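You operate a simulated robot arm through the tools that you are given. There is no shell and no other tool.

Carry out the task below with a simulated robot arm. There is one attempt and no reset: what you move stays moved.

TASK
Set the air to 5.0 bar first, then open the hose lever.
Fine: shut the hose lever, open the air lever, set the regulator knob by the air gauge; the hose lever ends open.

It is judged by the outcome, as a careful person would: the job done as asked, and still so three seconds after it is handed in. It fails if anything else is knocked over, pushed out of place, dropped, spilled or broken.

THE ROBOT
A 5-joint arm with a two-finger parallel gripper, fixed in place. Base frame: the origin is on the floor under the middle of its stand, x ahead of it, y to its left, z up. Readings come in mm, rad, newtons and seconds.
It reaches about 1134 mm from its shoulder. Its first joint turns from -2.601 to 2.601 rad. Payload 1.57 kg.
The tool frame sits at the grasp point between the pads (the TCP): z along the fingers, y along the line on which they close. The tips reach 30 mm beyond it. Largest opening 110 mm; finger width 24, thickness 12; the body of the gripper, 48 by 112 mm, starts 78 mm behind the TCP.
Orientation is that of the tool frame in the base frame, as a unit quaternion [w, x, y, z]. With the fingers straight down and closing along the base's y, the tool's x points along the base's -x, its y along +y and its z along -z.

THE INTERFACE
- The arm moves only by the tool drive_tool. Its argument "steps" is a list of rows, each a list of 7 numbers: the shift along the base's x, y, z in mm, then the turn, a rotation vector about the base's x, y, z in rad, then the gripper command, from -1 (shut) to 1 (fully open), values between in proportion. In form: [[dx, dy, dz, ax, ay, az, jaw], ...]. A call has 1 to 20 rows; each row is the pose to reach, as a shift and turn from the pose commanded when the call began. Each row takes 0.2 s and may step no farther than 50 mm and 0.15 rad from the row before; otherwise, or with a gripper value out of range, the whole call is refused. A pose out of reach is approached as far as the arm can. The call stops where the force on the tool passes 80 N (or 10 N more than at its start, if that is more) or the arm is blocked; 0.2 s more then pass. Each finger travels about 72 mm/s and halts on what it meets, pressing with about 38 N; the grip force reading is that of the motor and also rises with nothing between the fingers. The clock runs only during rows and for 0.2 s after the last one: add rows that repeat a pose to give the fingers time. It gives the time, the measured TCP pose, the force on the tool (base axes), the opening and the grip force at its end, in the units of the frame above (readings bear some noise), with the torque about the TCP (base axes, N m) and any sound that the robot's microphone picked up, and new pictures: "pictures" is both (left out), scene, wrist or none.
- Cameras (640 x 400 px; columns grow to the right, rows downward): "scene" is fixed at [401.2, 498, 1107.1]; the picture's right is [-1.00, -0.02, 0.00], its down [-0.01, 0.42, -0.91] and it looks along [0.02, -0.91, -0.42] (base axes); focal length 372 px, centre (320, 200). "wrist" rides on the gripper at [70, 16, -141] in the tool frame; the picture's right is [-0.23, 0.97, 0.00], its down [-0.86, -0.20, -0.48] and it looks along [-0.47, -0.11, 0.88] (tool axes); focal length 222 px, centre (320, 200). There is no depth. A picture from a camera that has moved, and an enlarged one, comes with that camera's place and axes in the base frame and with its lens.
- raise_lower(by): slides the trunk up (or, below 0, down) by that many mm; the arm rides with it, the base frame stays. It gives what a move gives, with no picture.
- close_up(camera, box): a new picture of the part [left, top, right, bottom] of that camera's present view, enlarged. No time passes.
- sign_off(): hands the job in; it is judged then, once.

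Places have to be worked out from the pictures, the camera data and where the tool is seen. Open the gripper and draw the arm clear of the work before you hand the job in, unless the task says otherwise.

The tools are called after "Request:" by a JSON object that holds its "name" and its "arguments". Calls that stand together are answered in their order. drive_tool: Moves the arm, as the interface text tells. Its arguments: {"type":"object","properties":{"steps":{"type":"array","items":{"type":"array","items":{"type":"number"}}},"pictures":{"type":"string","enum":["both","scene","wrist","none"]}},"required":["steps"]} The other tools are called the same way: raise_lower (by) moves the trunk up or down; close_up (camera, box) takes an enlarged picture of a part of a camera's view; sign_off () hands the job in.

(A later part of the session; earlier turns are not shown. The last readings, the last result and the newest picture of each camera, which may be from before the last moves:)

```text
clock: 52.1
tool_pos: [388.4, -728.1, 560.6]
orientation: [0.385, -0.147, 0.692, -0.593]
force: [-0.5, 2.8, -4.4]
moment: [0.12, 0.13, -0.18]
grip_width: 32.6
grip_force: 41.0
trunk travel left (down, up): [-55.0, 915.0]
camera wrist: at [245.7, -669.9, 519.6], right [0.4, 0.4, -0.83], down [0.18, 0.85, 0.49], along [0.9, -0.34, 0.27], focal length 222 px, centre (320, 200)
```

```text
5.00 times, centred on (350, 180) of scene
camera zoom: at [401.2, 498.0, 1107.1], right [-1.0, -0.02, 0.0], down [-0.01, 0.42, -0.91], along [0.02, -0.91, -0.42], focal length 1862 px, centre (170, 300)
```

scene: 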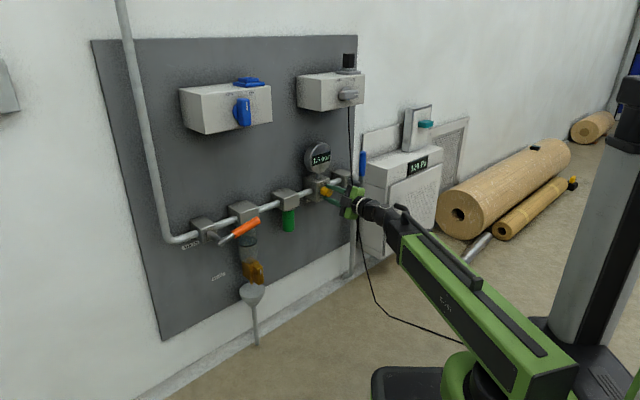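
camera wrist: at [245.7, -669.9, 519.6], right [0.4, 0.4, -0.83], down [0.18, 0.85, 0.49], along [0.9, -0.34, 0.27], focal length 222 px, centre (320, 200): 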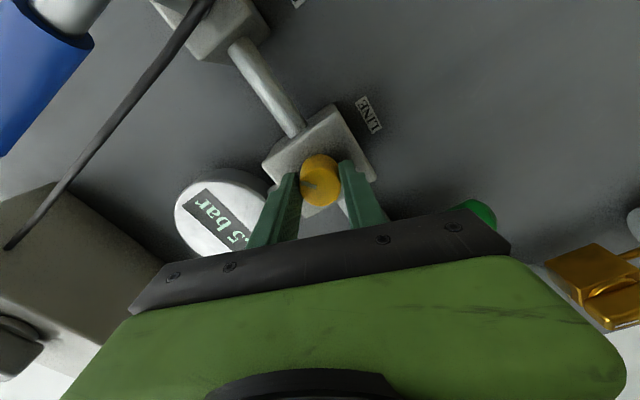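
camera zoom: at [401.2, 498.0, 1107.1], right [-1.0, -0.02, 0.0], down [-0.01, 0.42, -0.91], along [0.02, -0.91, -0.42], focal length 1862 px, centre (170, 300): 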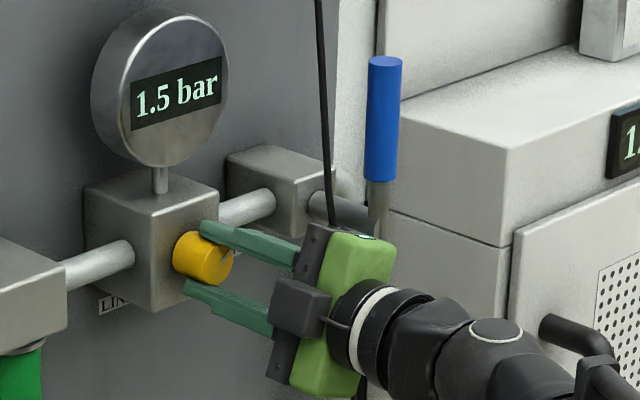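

The knob is gripped at 32.6 mm with negligible side force. I'll turn clockwise by 0.3 rad and wait to see how the gauge responds.

Request:
{"name": "drive_tool", "arguments": {"steps": [[0, 0, 0, 0.0707, -0.0707, 0, -1], [0, 0, 0, 0.1414, -0.1414, 0, -1], [0, 0, 0, 0.2121, -0.2121, 0, -1], [0, 0, 0, 0.2121, -0.2121, 0, -1], [0, 0, 0, 0.2121, -0.2121, 0, -1], [0, 0, 0, 0.2121, -0.2121, 0, -1], [0, 0, 0, 0.2121, -0.2121, 0, -1], [0, 0, 0, 0.2121, -0.2121, 0, -1], [0, 0, 0, 0.2121, -0.2121, 0, -1], [0, 0, 0, 0.2121, -0.2121, 0, -1]], "pictures": "both"}}

Request:
{"name": "close_up", "arguments": {"camera": "scene", "box": [290, 140, 410, 220]}}

Request:
{"name": "close_up", "arguments": {"camera": "wrist", "box": [220, 90, 420, 250]}}

```text
clock: 54.3
tool_pos: [388.5, -727.2, 559.1]
orientation: [0.47, -0.042, 0.706, -0.528]
force: [-13.5, 14.5, -11.7]
moment: [0.43, 0.41, -0.31]
grip_width: 32.6
grip_force: 41.2
trunk travel left (down, up): [-55.0, 915.0]
camera wrist: at [256.0, -659.6, 503.8], right [0.55, 0.55, -0.62], down [0.05, 0.73, 0.69], along [0.83, -0.41, 0.37], focal length 222 px, centre (320, 200)
```

scene: 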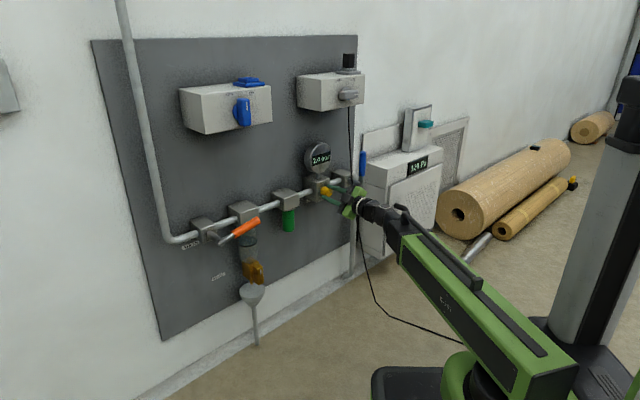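
wrist: 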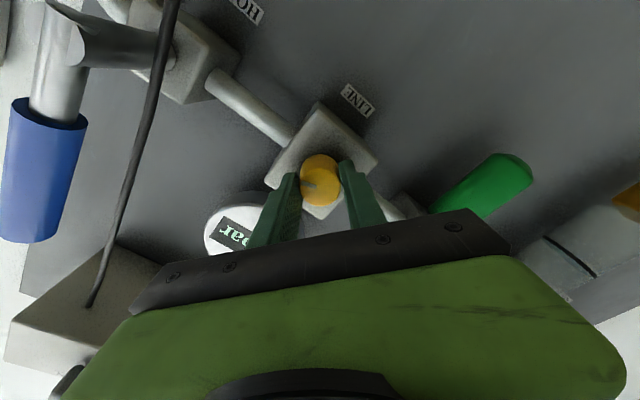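

```text
5.00 times, centred on (350, 180) of scene
camera zoom: at [401.2, 498.0, 1107.1], right [-1.0, -0.02, 0.0], down [-0.01, 0.42, -0.91], along [0.02, -0.91, -0.42], focal length 1862 px, centre (170, 300)
```

zoom: 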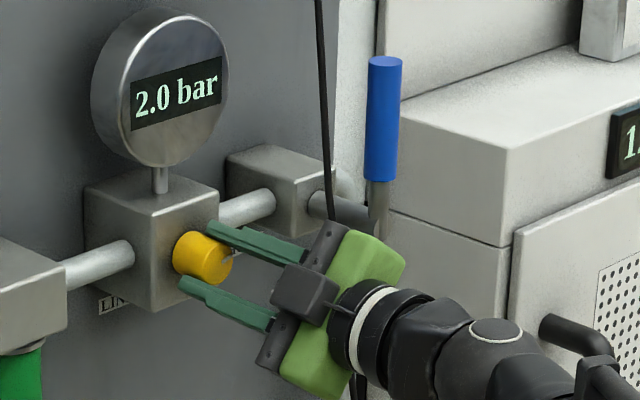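

```text
2.50 times, centred on (320, 170) of wrist
camera zoom: at [256.0, -659.6, 503.8], right [0.55, 0.55, -0.62], down [0.05, 0.73, 0.69], along [0.83, -0.41, 0.37], focal length 555 px, centre (320, 275)
```

zoom: 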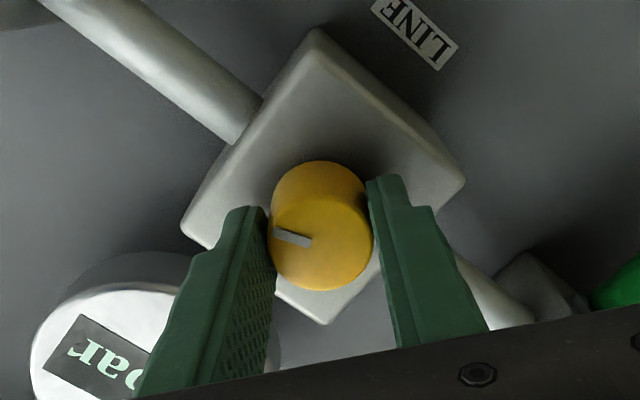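

Clockwise raises the pressure: 0.3 rad gave +0.5 bar (to 2.0), and the pads aren't slipping on the knob. I'll turn another 0.9 rad and let it settle.

Request:
{"name": "drive_tool", "arguments": {"steps": [[0, 0, 0, 0.0919, -0.0919, 0, -1], [0, 0, 0, 0.1838, -0.1838, 0, -1], [0, 0, 0, 0.2757, -0.2757, 0, -1], [0, 0, 0, 0.3676, -0.3676, 0, -1], [0, 0, 0, 0.4596, -0.4596, 0, -1], [0, 0, 0, 0.5515, -0.5515, 0, -1], [0, 0, 0, 0.6364, -0.6364, 0, -1], [0, 0, 0, 0.6364, -0.6364, 0, -1], [0, 0, 0, 0.6364, -0.6364, 0, -1], [0, 0, 0, 0.6364, -0.6364, 0, -1], [0, 0, 0, 0.6364, -0.6364, 0, -1], [0, 0, 0, 0.6364, -0.6364, 0, -1], [0, 0, 0, 0.6364, -0.6364, 0, -1], [0, 0, 0, 0.6364, -0.6364, 0, -1], [0, 0, 0, 0.6364, -0.6364, 0, -1], [0, 0, 0, 0.6364, -0.6364, 0, -1]], "pictures": "both"}}

Request:
{"name": "close_up", "arguments": {"camera": "scene", "box": [290, 140, 410, 220]}}

Request:
{"name": "close_up", "arguments": {"camera": "wrist", "box": [220, 90, 420, 250]}}

```text
clock: 57.7
tool_pos: [389.0, -729.1, 560.2]
orientation: [0.652, 0.269, 0.654, -0.272]
force: [0.3, 2.5, -4.7]
moment: [0.1, 0.11, 0.09]
grip_width: 32.7
grip_force: 40.5
trunk travel left (down, up): [-55.0, 915.0]
camera wrist: at [299.0, -616.7, 489.9], right [0.69, 0.69, 0.22], down [-0.48, 0.2, 0.86], along [0.55, -0.7, 0.47], focal length 222 px, centre (320, 200)
```

scene: 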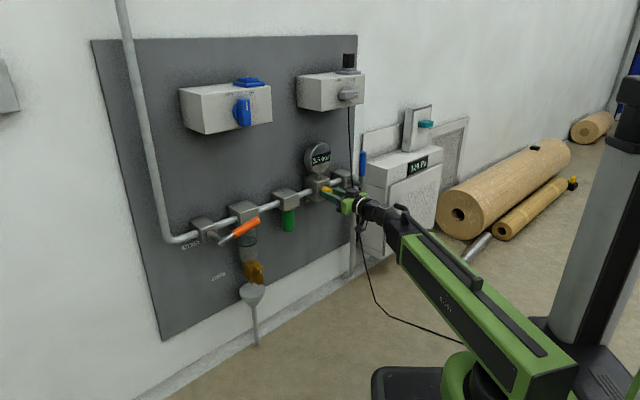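
wrist: 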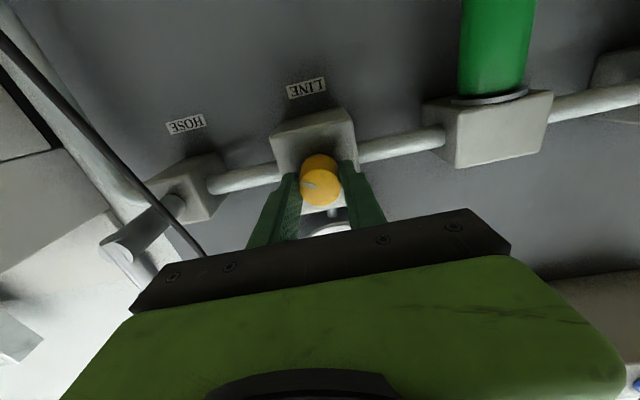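

```text
5.00 times, centred on (350, 180) of scene
camera zoom: at [401.2, 498.0, 1107.1], right [-1.0, -0.02, 0.0], down [-0.01, 0.42, -0.91], along [0.02, -0.91, -0.42], focal length 1862 px, centre (170, 300)
```

zoom: 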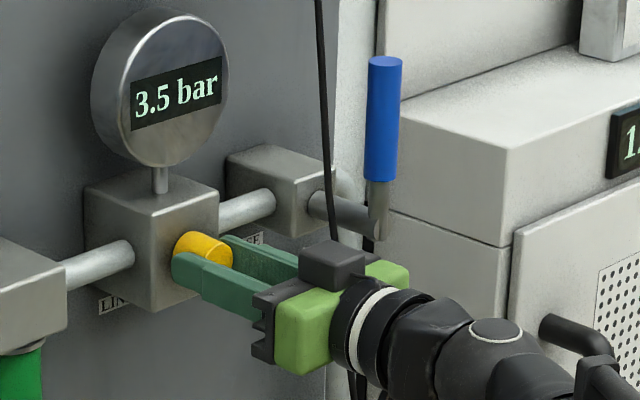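

```text
2.50 times, centred on (320, 170) of wrist
camera zoom: at [299.0, -616.7, 489.9], right [0.69, 0.69, 0.22], down [-0.48, 0.2, 0.86], along [0.55, -0.7, 0.47], focal length 555 px, centre (320, 275)
```

zoom: 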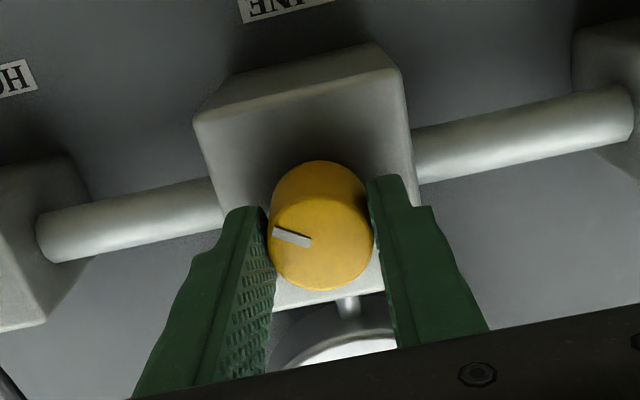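

The gauge now reads 3.5 bar, giving a consistent 0.6 rad per bar. I'll turn another 0.9 rad to reach 5.0 and let it settle.

Request:
{"name": "drive_tool", "arguments": {"steps": [[0, 0, 0, 0.0919, -0.0919, 0, -1], [0, 0, 0, 0.1838, -0.1838, 0, -1], [0, 0, 0, 0.2757, -0.2757, 0, -1], [0, 0, 0, 0.3676, -0.3676, 0, -1], [0, 0, 0, 0.4596, -0.4596, 0, -1], [0, 0, 0, 0.5515, -0.5515, 0, -1], [0, 0, 0, 0.6364, -0.6364, 0, -1], [0, 0, 0, 0.6364, -0.6364, 0, -1], [0, 0, 0, 0.6364, -0.6364, 0, -1], [0, 0, 0, 0.6364, -0.6364, 0, -1], [0, 0, 0, 0.6364, -0.6364, 0, -1], [0, 0, 0, 0.6364, -0.6364, 0, -1], [0, 0, 0, 0.6364, -0.6364, 0, -1], [0, 0, 0, 0.6364, -0.6364, 0, -1], [0, 0, 0, 0.6364, -0.6364, 0, -1], [0, 0, 0, 0.6364, -0.6364, 0, -1]], "pictures": "both"}}

Request:
{"name": "close_up", "arguments": {"camera": "scene", "box": [290, 140, 410, 220]}}

Request:
{"name": "close_up", "arguments": {"camera": "wrist", "box": [220, 90, 420, 250]}}

```text
clock: 61.1
tool_pos: [388.2, -727.8, 560.6]
orientation: [0.706, 0.526, 0.473, 0.039]
force: [0.7, 15.4, -10.4]
moment: [0.32, 0.36, 0.61]
grip_width: 32.5
grip_force: 41.1
trunk travel left (down, up): [-55.0, 915.0]
camera wrist: at [333.3, -582.4, 528.8], right [0.3, 0.31, 0.9], down [-0.9, -0.22, 0.38], along [0.32, -0.93, 0.21], focal length 222 px, centre (320, 200)
```

scene: 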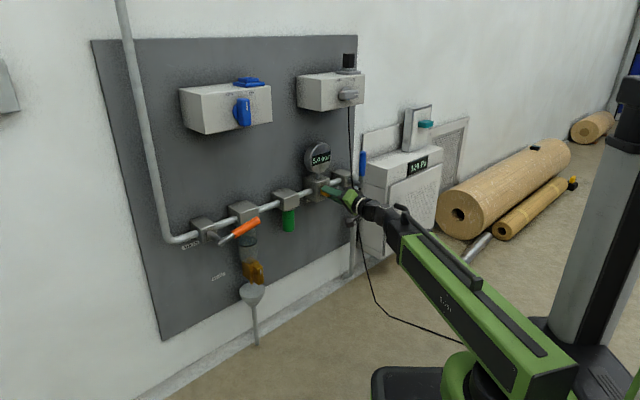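
wrist: 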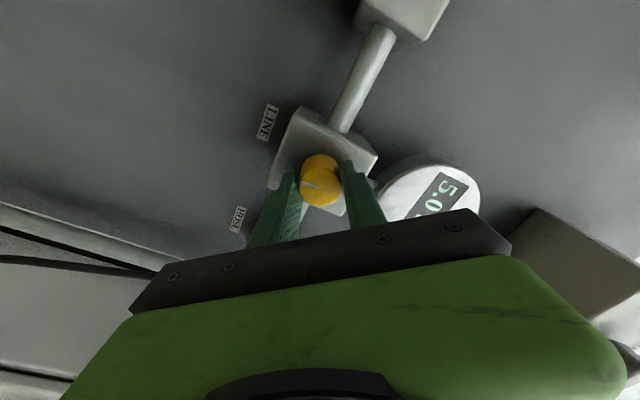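

```text
5.00 times, centred on (350, 180) of scene
camera zoom: at [401.2, 498.0, 1107.1], right [-1.0, -0.02, 0.0], down [-0.01, 0.42, -0.91], along [0.02, -0.91, -0.42], focal length 1862 px, centre (170, 300)
```

zoom: 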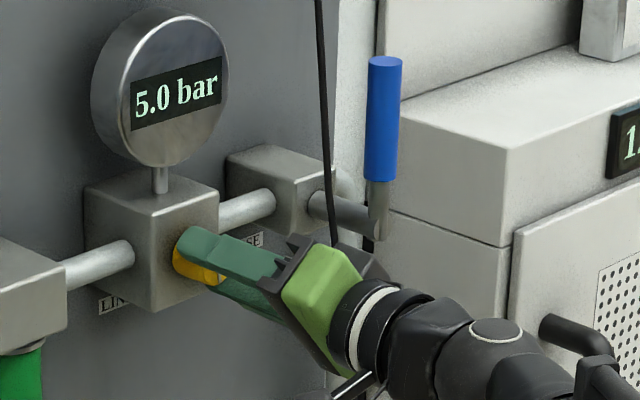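

```text
2.50 times, centred on (320, 170) of wrist
camera zoom: at [333.3, -582.4, 528.8], right [0.3, 0.31, 0.9], down [-0.9, -0.22, 0.38], along [0.32, -0.93, 0.21], focal length 555 px, centre (320, 275)
```

zoom: 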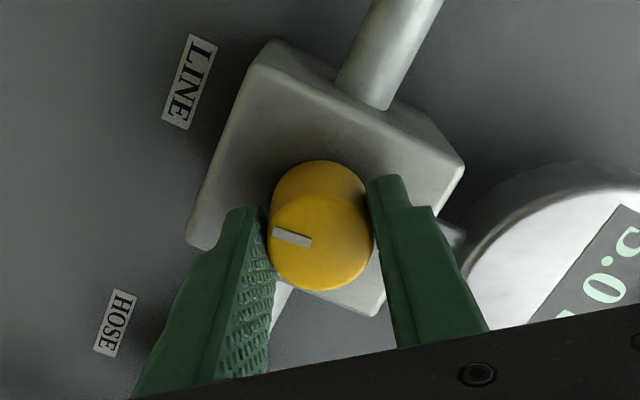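

The gauge reads 5.0 bar. I'll open the jaws in place and wait a second, to confirm the reading holds after release.

Request:
{"name": "drive_tool", "arguments": {"steps": [[0, 0, 0, 0, 0, 0, -0.3], [0, 0, 0, 0, 0, 0, 0], [0, 0, 0, 0, 0, 0, 0], [0, 0, 0, 0, 0, 0, 0], [0, 0, 0, 0, 0, 0, 0], [0, 0, 0, 0, 0, 0, 0], [0, 0, 0, 0, 0, 0, 0], [0, 0, 0, 0, 0, 0, 0]], "pictures": "both"}}

Request:
{"name": "close_up", "arguments": {"camera": "scene", "box": [290, 140, 410, 220]}}

```text
clock: 62.9
tool_pos: [388.4, -728.2, 560.2]
orientation: [0.706, 0.527, 0.472, 0.038]
force: [-0.1, -0.4, 0.8]
moment: [0.02, 0.03, 0.0]
grip_width: 55.0
grip_force: 0.1
trunk travel left (down, up): [-55.0, 915.0]
camera wrist: at [332.8, -582.7, 529.1], right [0.3, 0.31, 0.9], down [-0.9, -0.22, 0.38], along [0.32, -0.93, 0.21], focal length 222 px, centre (320, 200)
```

scene: 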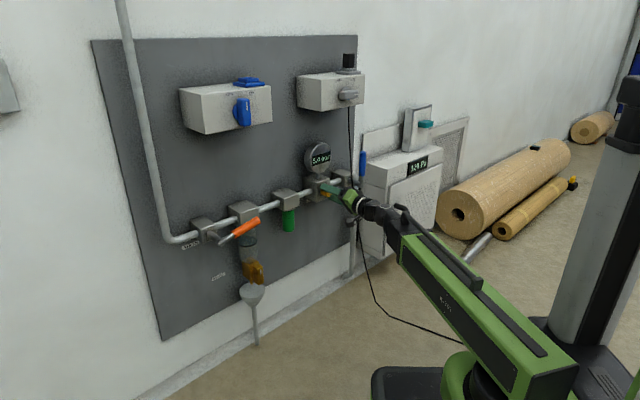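
wrist: 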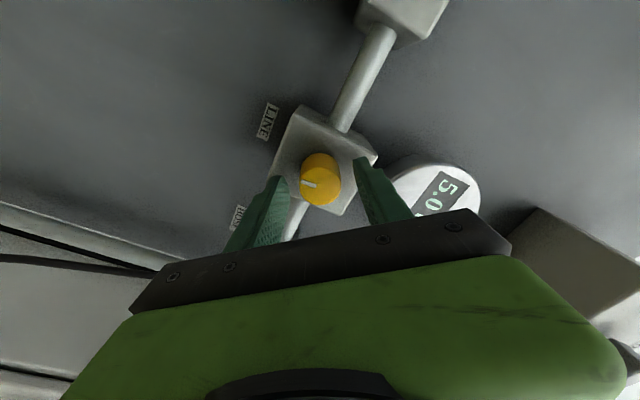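

```text
5.00 times, centred on (350, 180) of scene
camera zoom: at [401.2, 498.0, 1107.1], right [-1.0, -0.02, 0.0], down [-0.01, 0.42, -0.91], along [0.02, -0.91, -0.42], focal length 1862 px, centre (170, 300)
```

zoom: 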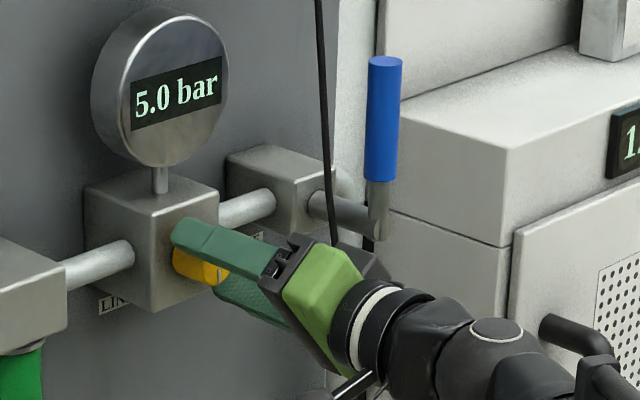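

The pressure holds at 5.0 bar after release. Now I'll back straight off the knob.

Request:
{"name": "drive_tool", "arguments": {"steps": [[-10.6, 10.6, 0, 0, 0, 0, 0], [-21.2, 21.2, 0, 0, 0, 0, 0], [-31.8, 31.8, 0, 0, 0, 0, 0], [-42.4, 42.4, 0, 0, 0, 0, 0], [-42.4, 42.4, 0, 0, 0, 0, 0]], "pictures": "both"}}

Request:
{"name": "close_up", "arguments": {"camera": "scene", "box": [290, 140, 410, 220]}}

```text
clock: 64.1
tool_pos: [345.1, -686.5, 559.0]
orientation: [0.706, 0.527, 0.472, 0.039]
force: [0.7, -0.6, -0.5]
moment: [0.01, -0.02, 0.02]
grip_width: 55.0
grip_force: 0.0
trunk travel left (down, up): [-55.0, 915.0]
camera wrist: at [289.8, -540.0, 529.1], right [0.3, 0.3, 0.9], down [-0.9, -0.22, 0.38], along [0.32, -0.93, 0.21], focal length 222 px, centre (320, 200)
```

scene: 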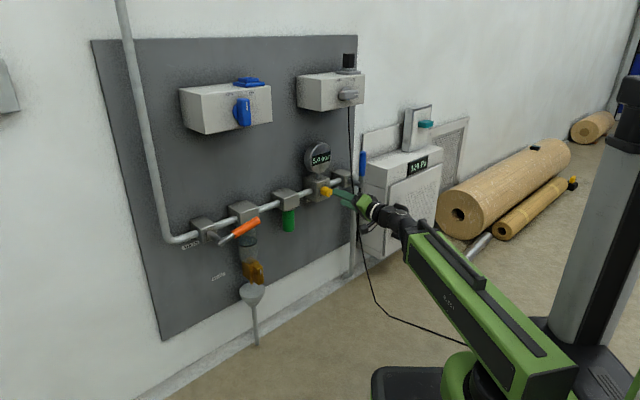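
wrist: 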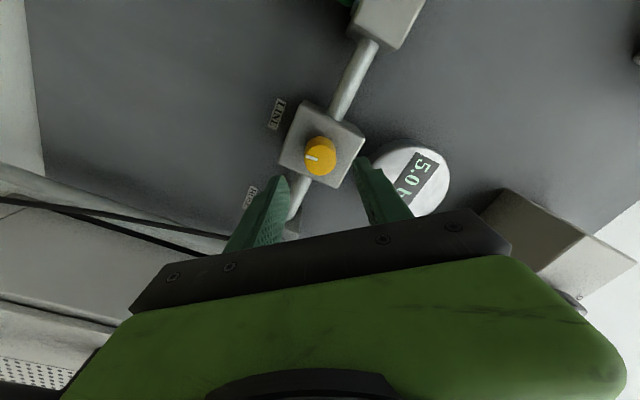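

```text
5.00 times, centred on (350, 180) of scene
camera zoom: at [401.2, 498.0, 1107.1], right [-1.0, -0.02, 0.0], down [-0.01, 0.42, -0.91], along [0.02, -0.91, -0.42], focal length 1862 px, centre (170, 300)
```

zoom: 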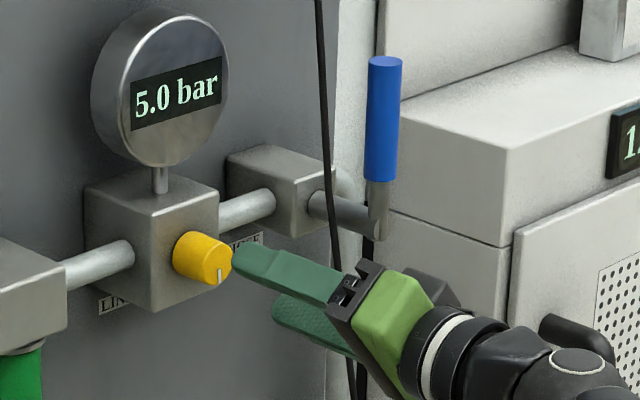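

The panel is clear and the gauge still reads 5.0. I'll roll the jaws back to horizontal closing and move sideways to a standoff in front of the upright blue lever, then raise the trunk 55 mm.

Request:
{"name": "drive_tool", "arguments": {"steps": [[-17.1, -11.1, 0, -0.0903, 0.0904, 0, 0], [-34.1, -22.3, 0, -0.1806, 0.1807, 0, 0], [-51.2, -33.4, 0, -0.2709, 0.2711, 0, 0], [-68.3, -44.5, 0, -0.3611, 0.3614, 0, 0], [-85.4, -55.6, 0, -0.4514, 0.4518, 0, 0], [-102.4, -66.8, 0, -0.5417, 0.5421, 0, 0], [-119.5, -77.9, 0, -0.632, 0.6325, 0, 0], [-119.5, -77.9, 0, -0.632, 0.6325, 0, 0]], "pictures": "none"}}

Request:
{"name": "raise_lower", "arguments": {"by": 55}}

Request:
{"name": "drive_tool", "arguments": {"steps": [[0, 0, 0, 0, 0, 0, 0]], "pictures": "both"}}

```text
clock: 65.9
tool_pos: [228.7, -761.9, 561.6]
orientation: [0.653, 0.271, 0.653, -0.271]
force: [0.9, 0.2, -0.5]
moment: [-0.02, 0.0, 0.0]
grip_width: 55.0
grip_force: 0.2
trunk travel left (down, up): [-55.0, 915.0]
```

```text
clock: 66.9
tool_pos: [228.8, -762.5, 615.6]
orientation: [0.654, 0.271, 0.653, -0.27]
force: [0.0, -0.2, -0.7]
moment: [-0.02, 0.01, 0.01]
grip_width: 54.8
grip_force: 0.1
trunk travel left (down, up): [-110.0, 860.0]
```

```text
clock: 67.3
tool_pos: [228.6, -763.7, 616.0]
orientation: [0.654, 0.271, 0.653, -0.27]
force: [0.0, 0.5, -0.6]
moment: [0.05, -0.01, 0.01]
grip_width: 55.1
grip_force: 0.1
trunk travel left (down, up): [-110.0, 860.0]
camera wrist: at [139.0, -650.9, 545.3], right [0.69, 0.69, 0.23], down [-0.48, 0.2, 0.85], along [0.54, -0.7, 0.47], focal length 222 px, centre (320, 200)
```

scene: 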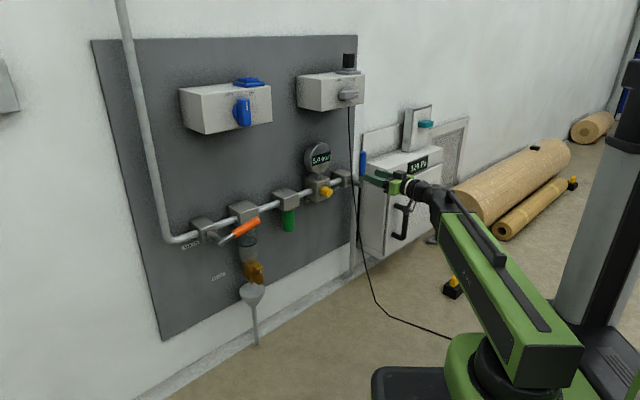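
wrist: 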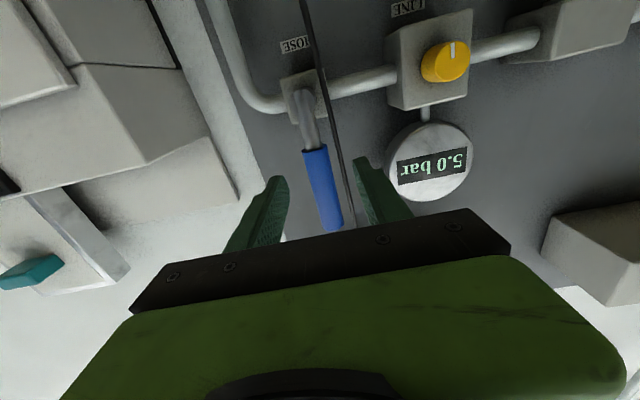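

The lever is framed between the jaws. I'll zoom in on the lever and the nearby cable to set the approach.

Request:
{"name": "close_up", "arguments": {"camera": "wrist", "box": [240, 60, 420, 240]}}

Request:
{"name": "close_up", "arguments": {"camera": "scene", "box": [320, 130, 440, 210]}}

```text
2.22 times, centred on (330, 150) of wrist
camera zoom: at [139.0, -650.9, 545.3], right [0.69, 0.69, 0.23], down [-0.48, 0.2, 0.85], along [0.54, -0.7, 0.47], focal length 494 px, centre (298, 311)
```

zoom: 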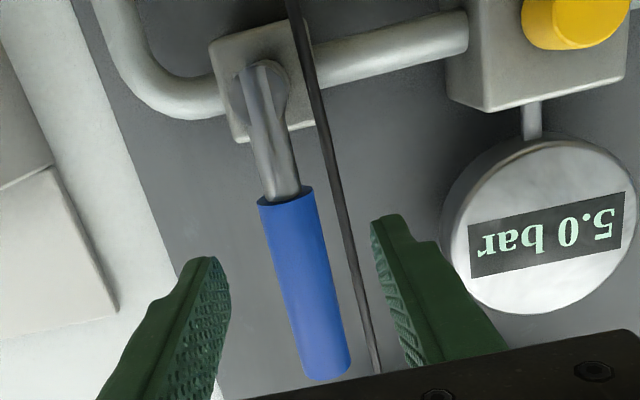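

```text
5.00 times, centred on (380, 170) of scene
camera zoom: at [401.2, 498.0, 1107.1], right [-1.0, -0.02, 0.0], down [-0.01, 0.42, -0.91], along [0.02, -0.91, -0.42], focal length 1862 px, centre (20, 350)
```

zoom: 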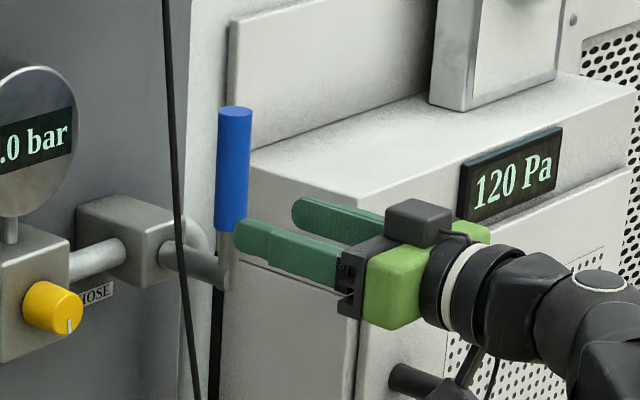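

The handle is exactly vertical at u·p≈381, and the cable is about 32 mm behind and 20 mm left of it, so tips reaching 15 mm past the handle stay clear. I'll pitch up to z≈650 and advance to straddle the handle.

Request:
{"name": "drive_tool", "arguments": {"steps": [[0, 0, 17, -0.0511, -0.0511, 0, 0], [0, 0, 34, -0.1022, -0.1022, 0, 0], [9, -10.8, 34, -0.1022, -0.1022, 0, 0], [18.5, -20.8, 34, -0.1022, -0.1022, 0, 0], [28, -31, 34, -0.1022, -0.1022, 0, 0], [37.8, -41.4, 34, -0.1022, -0.1022, 0, 0], [37.8, -41.4, 34, -0.1022, -0.1022, 0, 0]], "pictures": "both"}}

Request:
{"name": "close_up", "arguments": {"camera": "wrist", "box": [240, 60, 420, 240]}}

Request:
{"name": "close_up", "arguments": {"camera": "scene", "box": [310, 130, 430, 210]}}

```text
clock: 68.9
tool_pos: [266.0, -803.7, 649.7]
orientation: [0.699, 0.251, 0.604, -0.289]
force: [0.1, -0.6, 0.5]
moment: [-0.02, -0.01, 0.01]
grip_width: 55.1
grip_force: 0.0
trunk travel left (down, up): [-110.0, 860.0]
camera wrist: at [185.0, -699.9, 559.9], right [0.66, 0.71, 0.23], down [-0.56, 0.28, 0.78], along [0.49, -0.64, 0.59], focal length 222 px, centre (320, 200)
```

scene: 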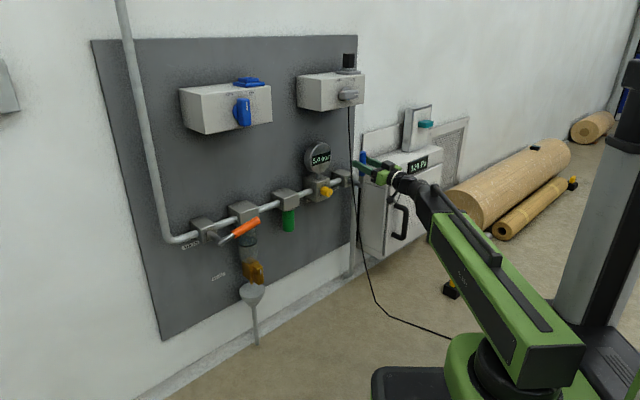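
wrist: 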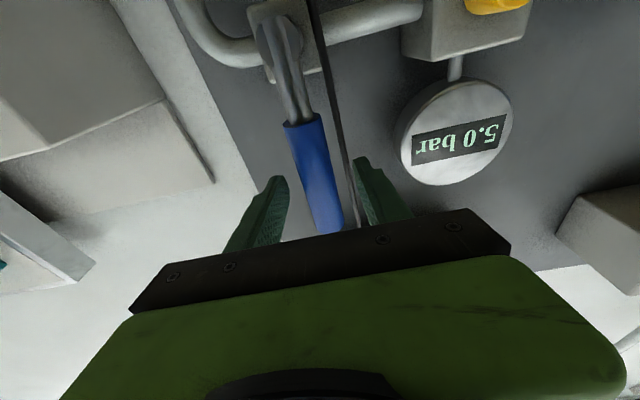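

```text
2.22 times, centred on (330, 150) of wrist
camera zoom: at [185.0, -699.9, 559.9], right [0.66, 0.71, 0.23], down [-0.56, 0.28, 0.78], along [0.49, -0.64, 0.59], focal length 494 px, centre (298, 311)
```

zoom: 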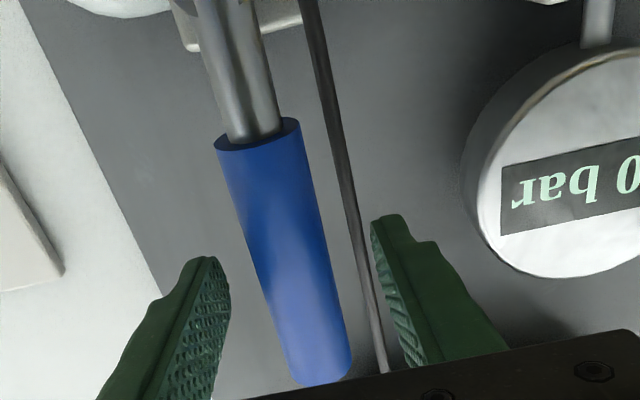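

```text
5.00 times, centred on (370, 170) of scene
camera zoom: at [401.2, 498.0, 1107.1], right [-1.0, -0.02, 0.0], down [-0.01, 0.42, -0.91], along [0.02, -0.91, -0.42], focal length 1862 px, centre (70, 350)
```

zoom: 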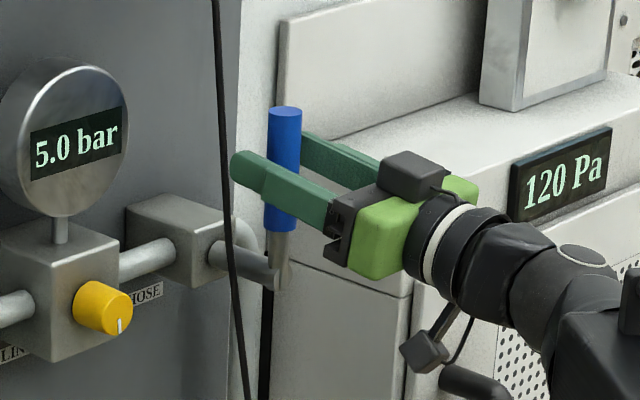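

The jaws straddle the handle cleanly. I'll narrow them to about 34 mm to make a loose fork and confirm there's no contact force.

Request:
{"name": "drive_tool", "arguments": {"steps": [[0, 0, 0, 0, 0, 0, -0.2], [0, 0, 0, 0, 0, 0, -0.38], [0, 0, 0, 0, 0, 0, -0.38], [0, 0, 0, 0, 0, 0, -0.38]], "pictures": "wrist"}}

Request:
{"name": "close_up", "arguments": {"camera": "wrist", "box": [240, 60, 420, 240]}}

```text
clock: 69.9
tool_pos: [266.2, -805.0, 649.0]
orientation: [0.699, 0.251, 0.604, -0.289]
force: [-0.2, -0.3, -0.5]
moment: [-0.03, -0.01, 0.01]
grip_width: 34.1
grip_force: 0.0
trunk travel left (down, up): [-110.0, 860.0]
camera wrist: at [184.8, -699.9, 559.9], right [0.66, 0.71, 0.23], down [-0.56, 0.28, 0.78], along [0.49, -0.64, 0.59], focal length 222 px, centre (320, 200)
```

wrist: 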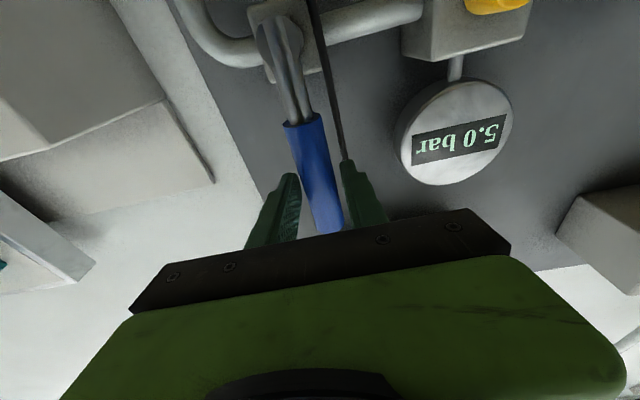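

```text
2.22 times, centred on (330, 150) of wrist
camera zoom: at [184.8, -699.9, 559.9], right [0.66, 0.71, 0.23], down [-0.56, 0.28, 0.78], along [0.49, -0.64, 0.59], focal length 494 px, centre (298, 311)
```

zoom: 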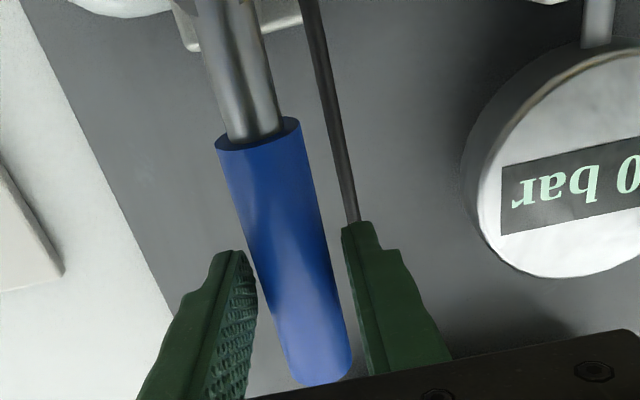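

The handle is inside the fork with no contact. I'll swing the hose lever back down toward the pipe, first half of the arc.

Request:
{"name": "drive_tool", "arguments": {"steps": [[-8.6, -8.6, -0.8, 0.0964, -0.0916, 0.0193, -0.38], [-16.9, -16.9, -3.2, 0.1977, -0.1787, 0.0371, -0.38], [-25, -25, -7.2, 0.3041, -0.2613, 0.0523, -0.38], [-32.6, -32.6, -12.7, 0.4151, -0.3401, 0.0634, -0.38], [-39.6, -39.6, -19.6, 0.5296, -0.416, 0.0695, -0.38]], "pictures": "both"}}

Request:
{"name": "close_up", "arguments": {"camera": "scene", "box": [310, 130, 430, 210]}}

```text
clock: 71.1
tool_pos: [226.6, -844.0, 630.3]
orientation: [0.727, 0.458, 0.51, -0.039]
force: [0.3, 1.1, -0.1]
moment: [0.01, 0.0, 0.0]
grip_width: 35.2
grip_force: 0.3
trunk travel left (down, up): [-110.0, 860.0]
camera wrist: at [167.7, -706.3, 576.8], right [0.4, 0.47, 0.79], down [-0.85, -0.13, 0.51], along [0.34, -0.87, 0.35], focal length 222 px, centre (320, 200)
```

scene: 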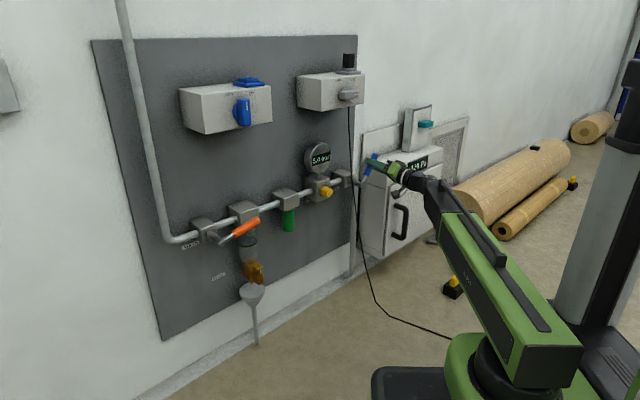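
wrist: 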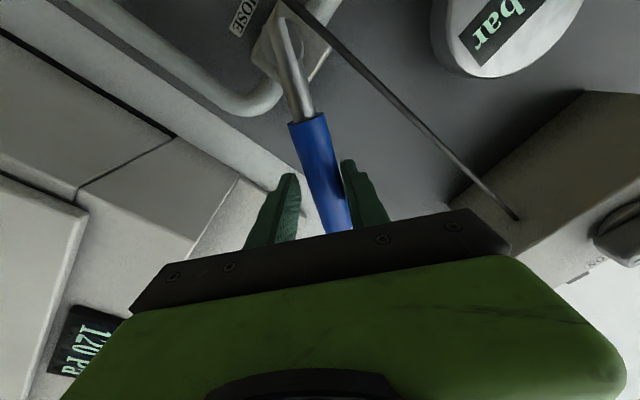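

```text
5.00 times, centred on (370, 170) of scene
camera zoom: at [401.2, 498.0, 1107.1], right [-1.0, -0.02, 0.0], down [-0.01, 0.42, -0.91], along [0.02, -0.91, -0.42], focal length 1862 px, centre (70, 350)
```

zoom: 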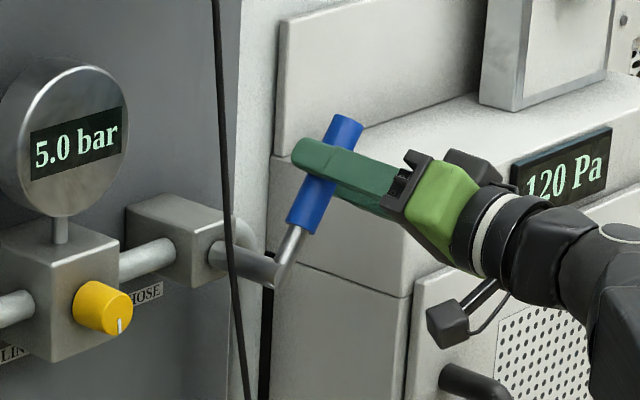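

The hose lever is halfway, forces are near zero, and the gauge still reads 5.0 bar. I'll continue the arc down toward the open stop.

Request:
{"name": "drive_tool", "arguments": {"steps": [[-6.4, -6.4, -8.1, 0.1192, -0.0706, 0.006, -0.38], [-11.8, -11.8, -17.4, 0.242, -0.1382, 0.0067, -0.38], [-16.4, -16.4, -27.6, 0.3668, -0.2036, 0.0014, -0.38], [-19.9, -19.9, -38.6, 0.4935, -0.2675, -0.0108, -0.38], [-22.4, -22.4, -50.2, 0.6207, -0.3305, -0.0301, -0.38]], "pictures": "both"}}

Request:
{"name": "close_up", "arguments": {"camera": "scene", "box": [310, 130, 430, 210]}}

Request:
{"name": "close_up", "arguments": {"camera": "wrist", "box": [200, 0, 440, 240]}}

```text
clock: 72.3
tool_pos: [203.7, -866.3, 580.9]
orientation: [0.626, 0.664, 0.367, 0.182]
force: [-0.1, -1.6, 2.0]
moment: [-0.02, 0.0, 0.02]
grip_width: 35.6
grip_force: 0.9
trunk travel left (down, up): [-110.0, 860.0]
camera wrist: at [154.0, -716.7, 601.0], right [0.1, -0.11, 0.99], down [-0.96, -0.29, 0.07], along [0.28, -0.95, -0.13], focal length 222 px, centre (320, 200)
```

scene: 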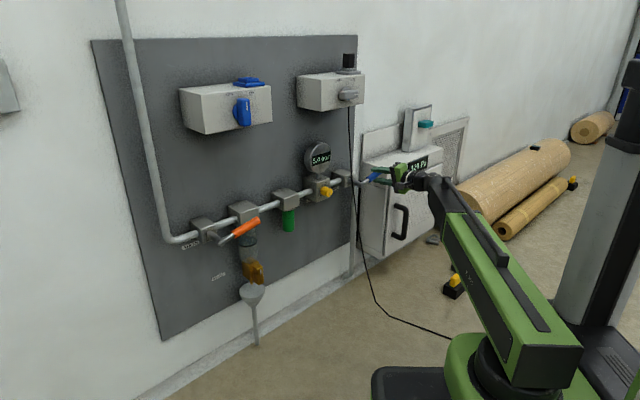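
wrist: 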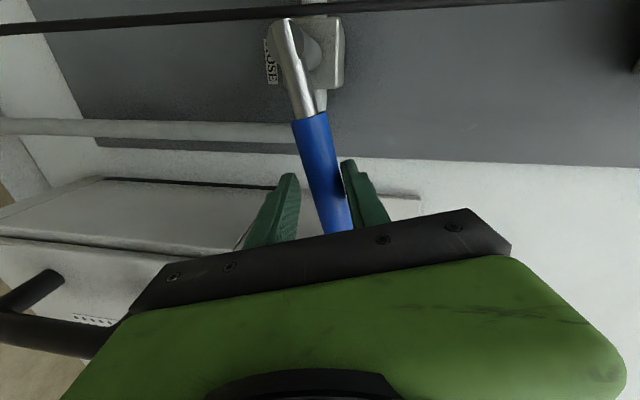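

```text
5.00 times, centred on (370, 170) of scene
camera zoom: at [401.2, 498.0, 1107.1], right [-1.0, -0.02, 0.0], down [-0.01, 0.42, -0.91], along [0.02, -0.91, -0.42], focal length 1862 px, centre (70, 350)
```

zoom: 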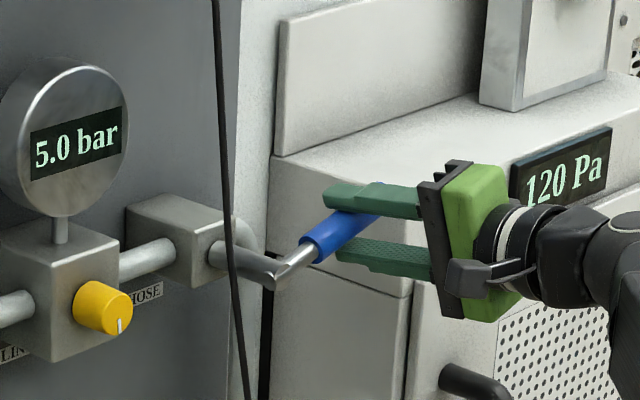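

```text
1.67 times, centred on (320, 120) of wrist
camera zoom: at [154.0, -716.7, 601.0], right [0.1, -0.11, 0.99], down [-0.96, -0.29, 0.07], along [0.28, -0.95, -0.13], focal length 370 px, centre (320, 333)
```

zoom: 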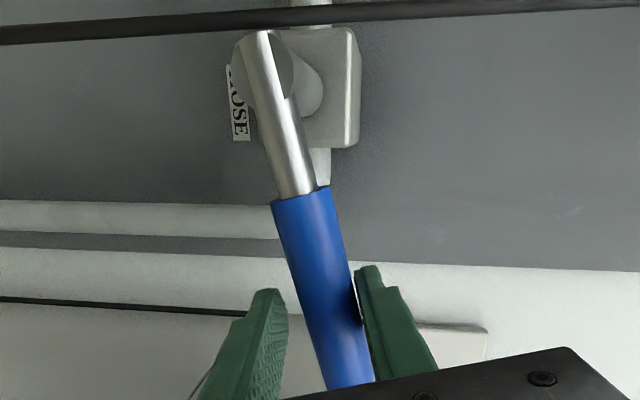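

The lever is nearly down, resting against the upper jaw. I'll nudge it a few degrees more, watching for the stop.

Request:
{"name": "drive_tool", "arguments": {"steps": [[-0.4, -0.4, -3.0, 0.0335, -0.015, -0.0057, -0.38], [-0.8, -0.8, -6.1, 0.0671, -0.0301, -0.0114, -0.38]], "pictures": "both"}}

Request:
{"name": "close_up", "arguments": {"camera": "scene", "box": [310, 130, 430, 210]}}

Request:
{"name": "close_up", "arguments": {"camera": "wrist", "box": [200, 0, 440, 240]}}

```text
clock: 72.9
tool_pos: [202.5, -868.4, 573.0]
orientation: [0.61, 0.684, 0.347, 0.199]
force: [-0.7, 0.2, 1.1]
moment: [-0.03, 0.01, 0.02]
grip_width: 35.4
grip_force: 0.9
trunk travel left (down, up): [-110.0, 860.0]
camera wrist: at [154.4, -718.8, 603.3], right [0.07, -0.18, 0.98], down [-0.96, -0.28, 0.02], along [0.27, -0.94, -0.19], focal length 222 px, centre (320, 200)
```

scene: 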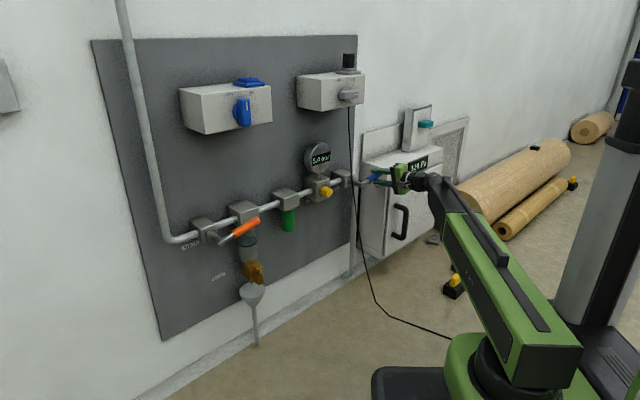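
wrist: 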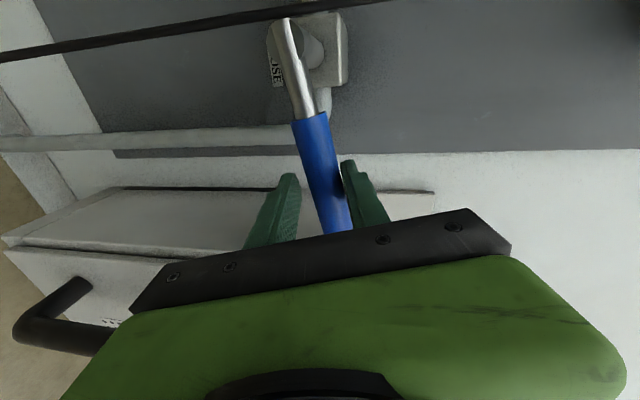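

```text
5.00 times, centred on (370, 170) of scene
camera zoom: at [401.2, 498.0, 1107.1], right [-1.0, -0.02, 0.0], down [-0.01, 0.42, -0.91], along [0.02, -0.91, -0.42], focal length 1862 px, centre (70, 350)
```

zoom: 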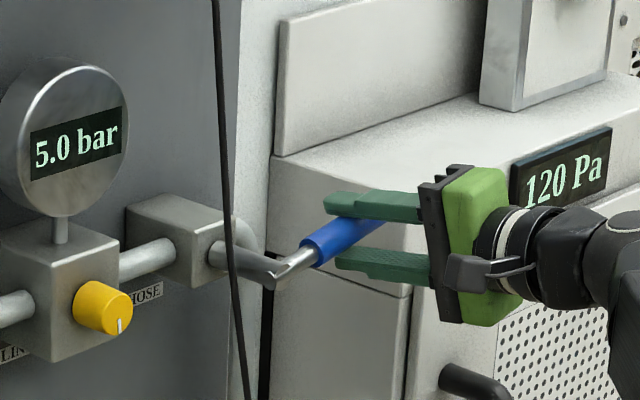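

```text
1.67 times, centred on (320, 120) of wrist
camera zoom: at [154.4, -718.8, 603.3], right [0.07, -0.18, 0.98], down [-0.96, -0.28, 0.02], along [0.27, -0.94, -0.19], focal length 370 px, centre (320, 333)
```

zoom: 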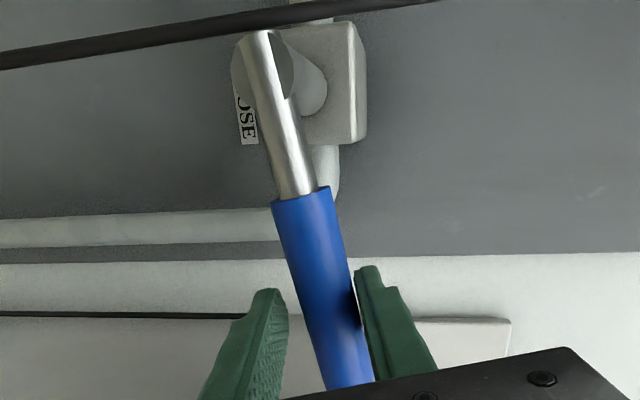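

It's still moving freely at about 1 N. I'll nudge a little further down and keep checking for the stop.

Request:
{"name": "drive_tool", "arguments": {"steps": [[-0.2, -0.2, -2.4, 0.0254, -0.011, -0.0049, -0.38], [-0.4, -0.4, -4.7, 0.0508, -0.022, -0.0098, -0.38]], "pictures": "wrist"}}

Request:
{"name": "close_up", "arguments": {"camera": "wrist", "box": [200, 0, 440, 240]}}

```text
clock: 73.5
tool_pos: [202.7, -867.4, 569.3]
orientation: [0.598, 0.698, 0.333, 0.212]
force: [0.9, 1.6, 9.6]
moment: [-0.17, -0.02, 0.03]
grip_width: 42.0
grip_force: 4.8
trunk travel left (down, up): [-110.0, 860.0]
camera wrist: at [155.0, -719.9, 605.8], right [0.05, -0.23, 0.97], down [-0.96, -0.27, -0.02], along [0.27, -0.94, -0.23], focal length 222 px, centre (320, 200)
```

wrist: 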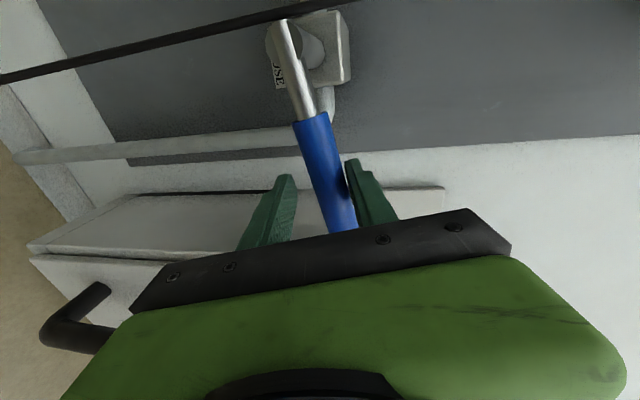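

```text
1.67 times, centred on (320, 120) of wrist
camera zoom: at [155.0, -719.9, 605.8], right [0.05, -0.23, 0.97], down [-0.96, -0.27, -0.02], along [0.27, -0.94, -0.23], focal length 370 px, centre (320, 333)
```

zoom: 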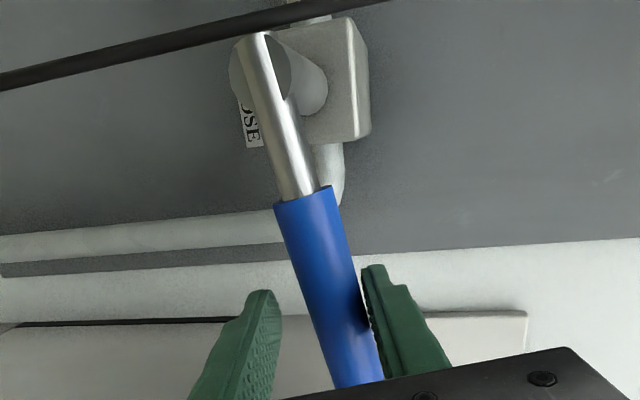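

The jaws were back-driven open to 42 mm with about 10 N, so the lever has reached its open stop at about 11.5°, the same angle it started at and the same as the orange lever. I'll open the jaws and back straight away from the panel.

Request:
{"name": "drive_tool", "arguments": {"steps": [[0, 0, 0, 0, 0, 0, 0], [0, 0, 0, 0, 0, 0, 0.2], [0, 0, 0, 0, 0, 0, 0.2], [-12, 12, 0, 0, 0, 0, 0.2], [-26, 26, 0, 0, 0, 0, 0.2], [-40, 40, 0, 0, 0, 0, 0.2], [-56, 56, 0, 0, 0, 0, 0.2], [-56, 56, 0, 0, 0, 0, 0.2]], "pictures": "both"}}

Request:
{"name": "close_up", "arguments": {"camera": "scene", "box": [180, 130, 420, 270]}}

Request:
{"name": "close_up", "arguments": {"camera": "scene", "box": [310, 130, 430, 210]}}

```text
clock: 75.3
tool_pos: [147.6, -810.5, 567.9]
orientation: [0.597, 0.699, 0.332, 0.212]
force: [1.0, 0.6, 0.1]
moment: [0.01, 0.0, 0.02]
grip_width: 65.9
grip_force: 0.1
trunk travel left (down, up): [-110.0, 860.0]
camera wrist: at [99.0, -664.1, 604.8], right [0.05, -0.23, 0.97], down [-0.96, -0.27, -0.01], along [0.27, -0.94, -0.23], focal length 222 px, centre (320, 200)
```

scene: 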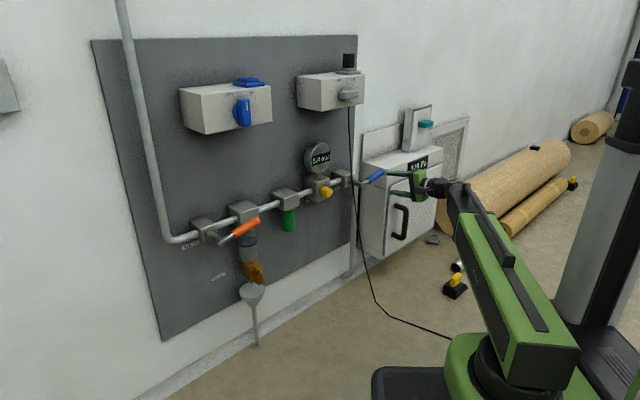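
wrist: 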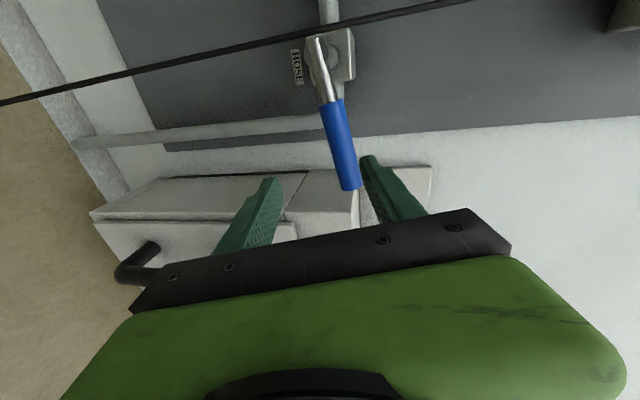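

```text
2.67 times, centred on (300, 200) of scene
camera zoom: at [401.2, 498.0, 1107.1], right [-1.0, -0.02, 0.0], down [-0.01, 0.42, -0.91], along [0.02, -0.91, -0.42], focal length 993 px, centre (373, 200)
```

zoom: 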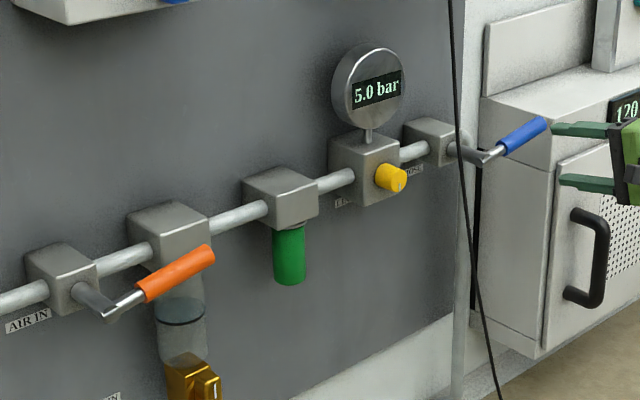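

```text
5.00 times, centred on (370, 170) of scene
camera zoom: at [401.2, 498.0, 1107.1], right [-1.0, -0.02, 0.0], down [-0.01, 0.42, -0.91], along [0.02, -0.91, -0.42], focal length 1862 px, centre (70, 350)
```

zoom: 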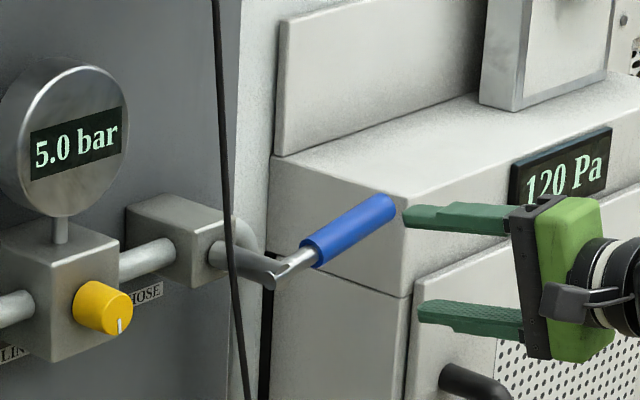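

The gauge reads 5.0 bar with both levers along the pipe. I'll take the same close-up as at the start to compare the blue lever's angle with its original open position.

Request:
{"name": "close_up", "arguments": {"camera": "scene", "box": [290, 130, 400, 200]}}

Request:
{"name": "close_up", "arguments": {"camera": "scene", "box": [160, 180, 300, 290]}}

Request:
{"name": "close_up", "arguments": {"camera": "wrist", "box": [260, 0, 440, 200]}}

```text
5.71 times, centred on (345, 165) of scene
camera zoom: at [401.2, 498.0, 1107.1], right [-1.0, -0.02, 0.0], down [-0.01, 0.42, -0.91], along [0.02, -0.91, -0.42], focal length 2128 px, centre (177, 400)
```

zoom: 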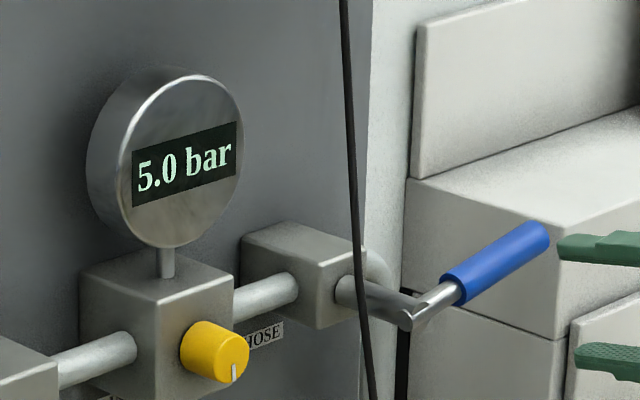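

```text
3.64 times, centred on (230, 235) of scene
camera zoom: at [401.2, 498.0, 1107.1], right [-1.0, -0.02, 0.0], down [-0.01, 0.42, -0.91], along [0.02, -0.91, -0.42], focal length 1354 px, centre (647, 73)
```

zoom: 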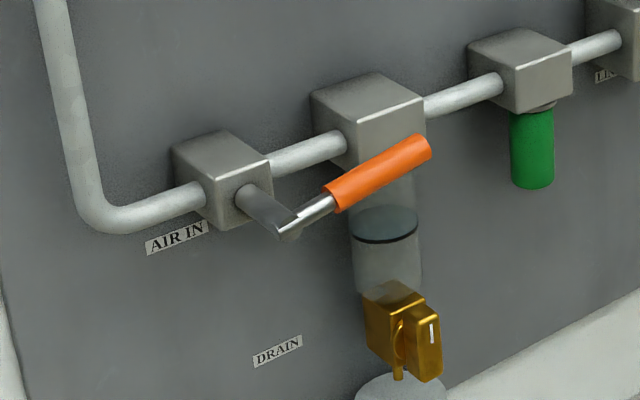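

```text
2.00 times, centred on (350, 100) of wrist
camera zoom: at [99.0, -664.1, 604.8], right [0.05, -0.23, 0.97], down [-0.96, -0.27, -0.01], along [0.27, -0.94, -0.23], focal length 444 px, centre (260, 400)
```

zoom: 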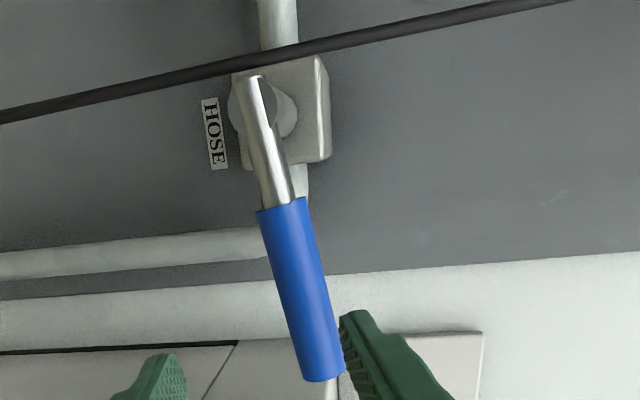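

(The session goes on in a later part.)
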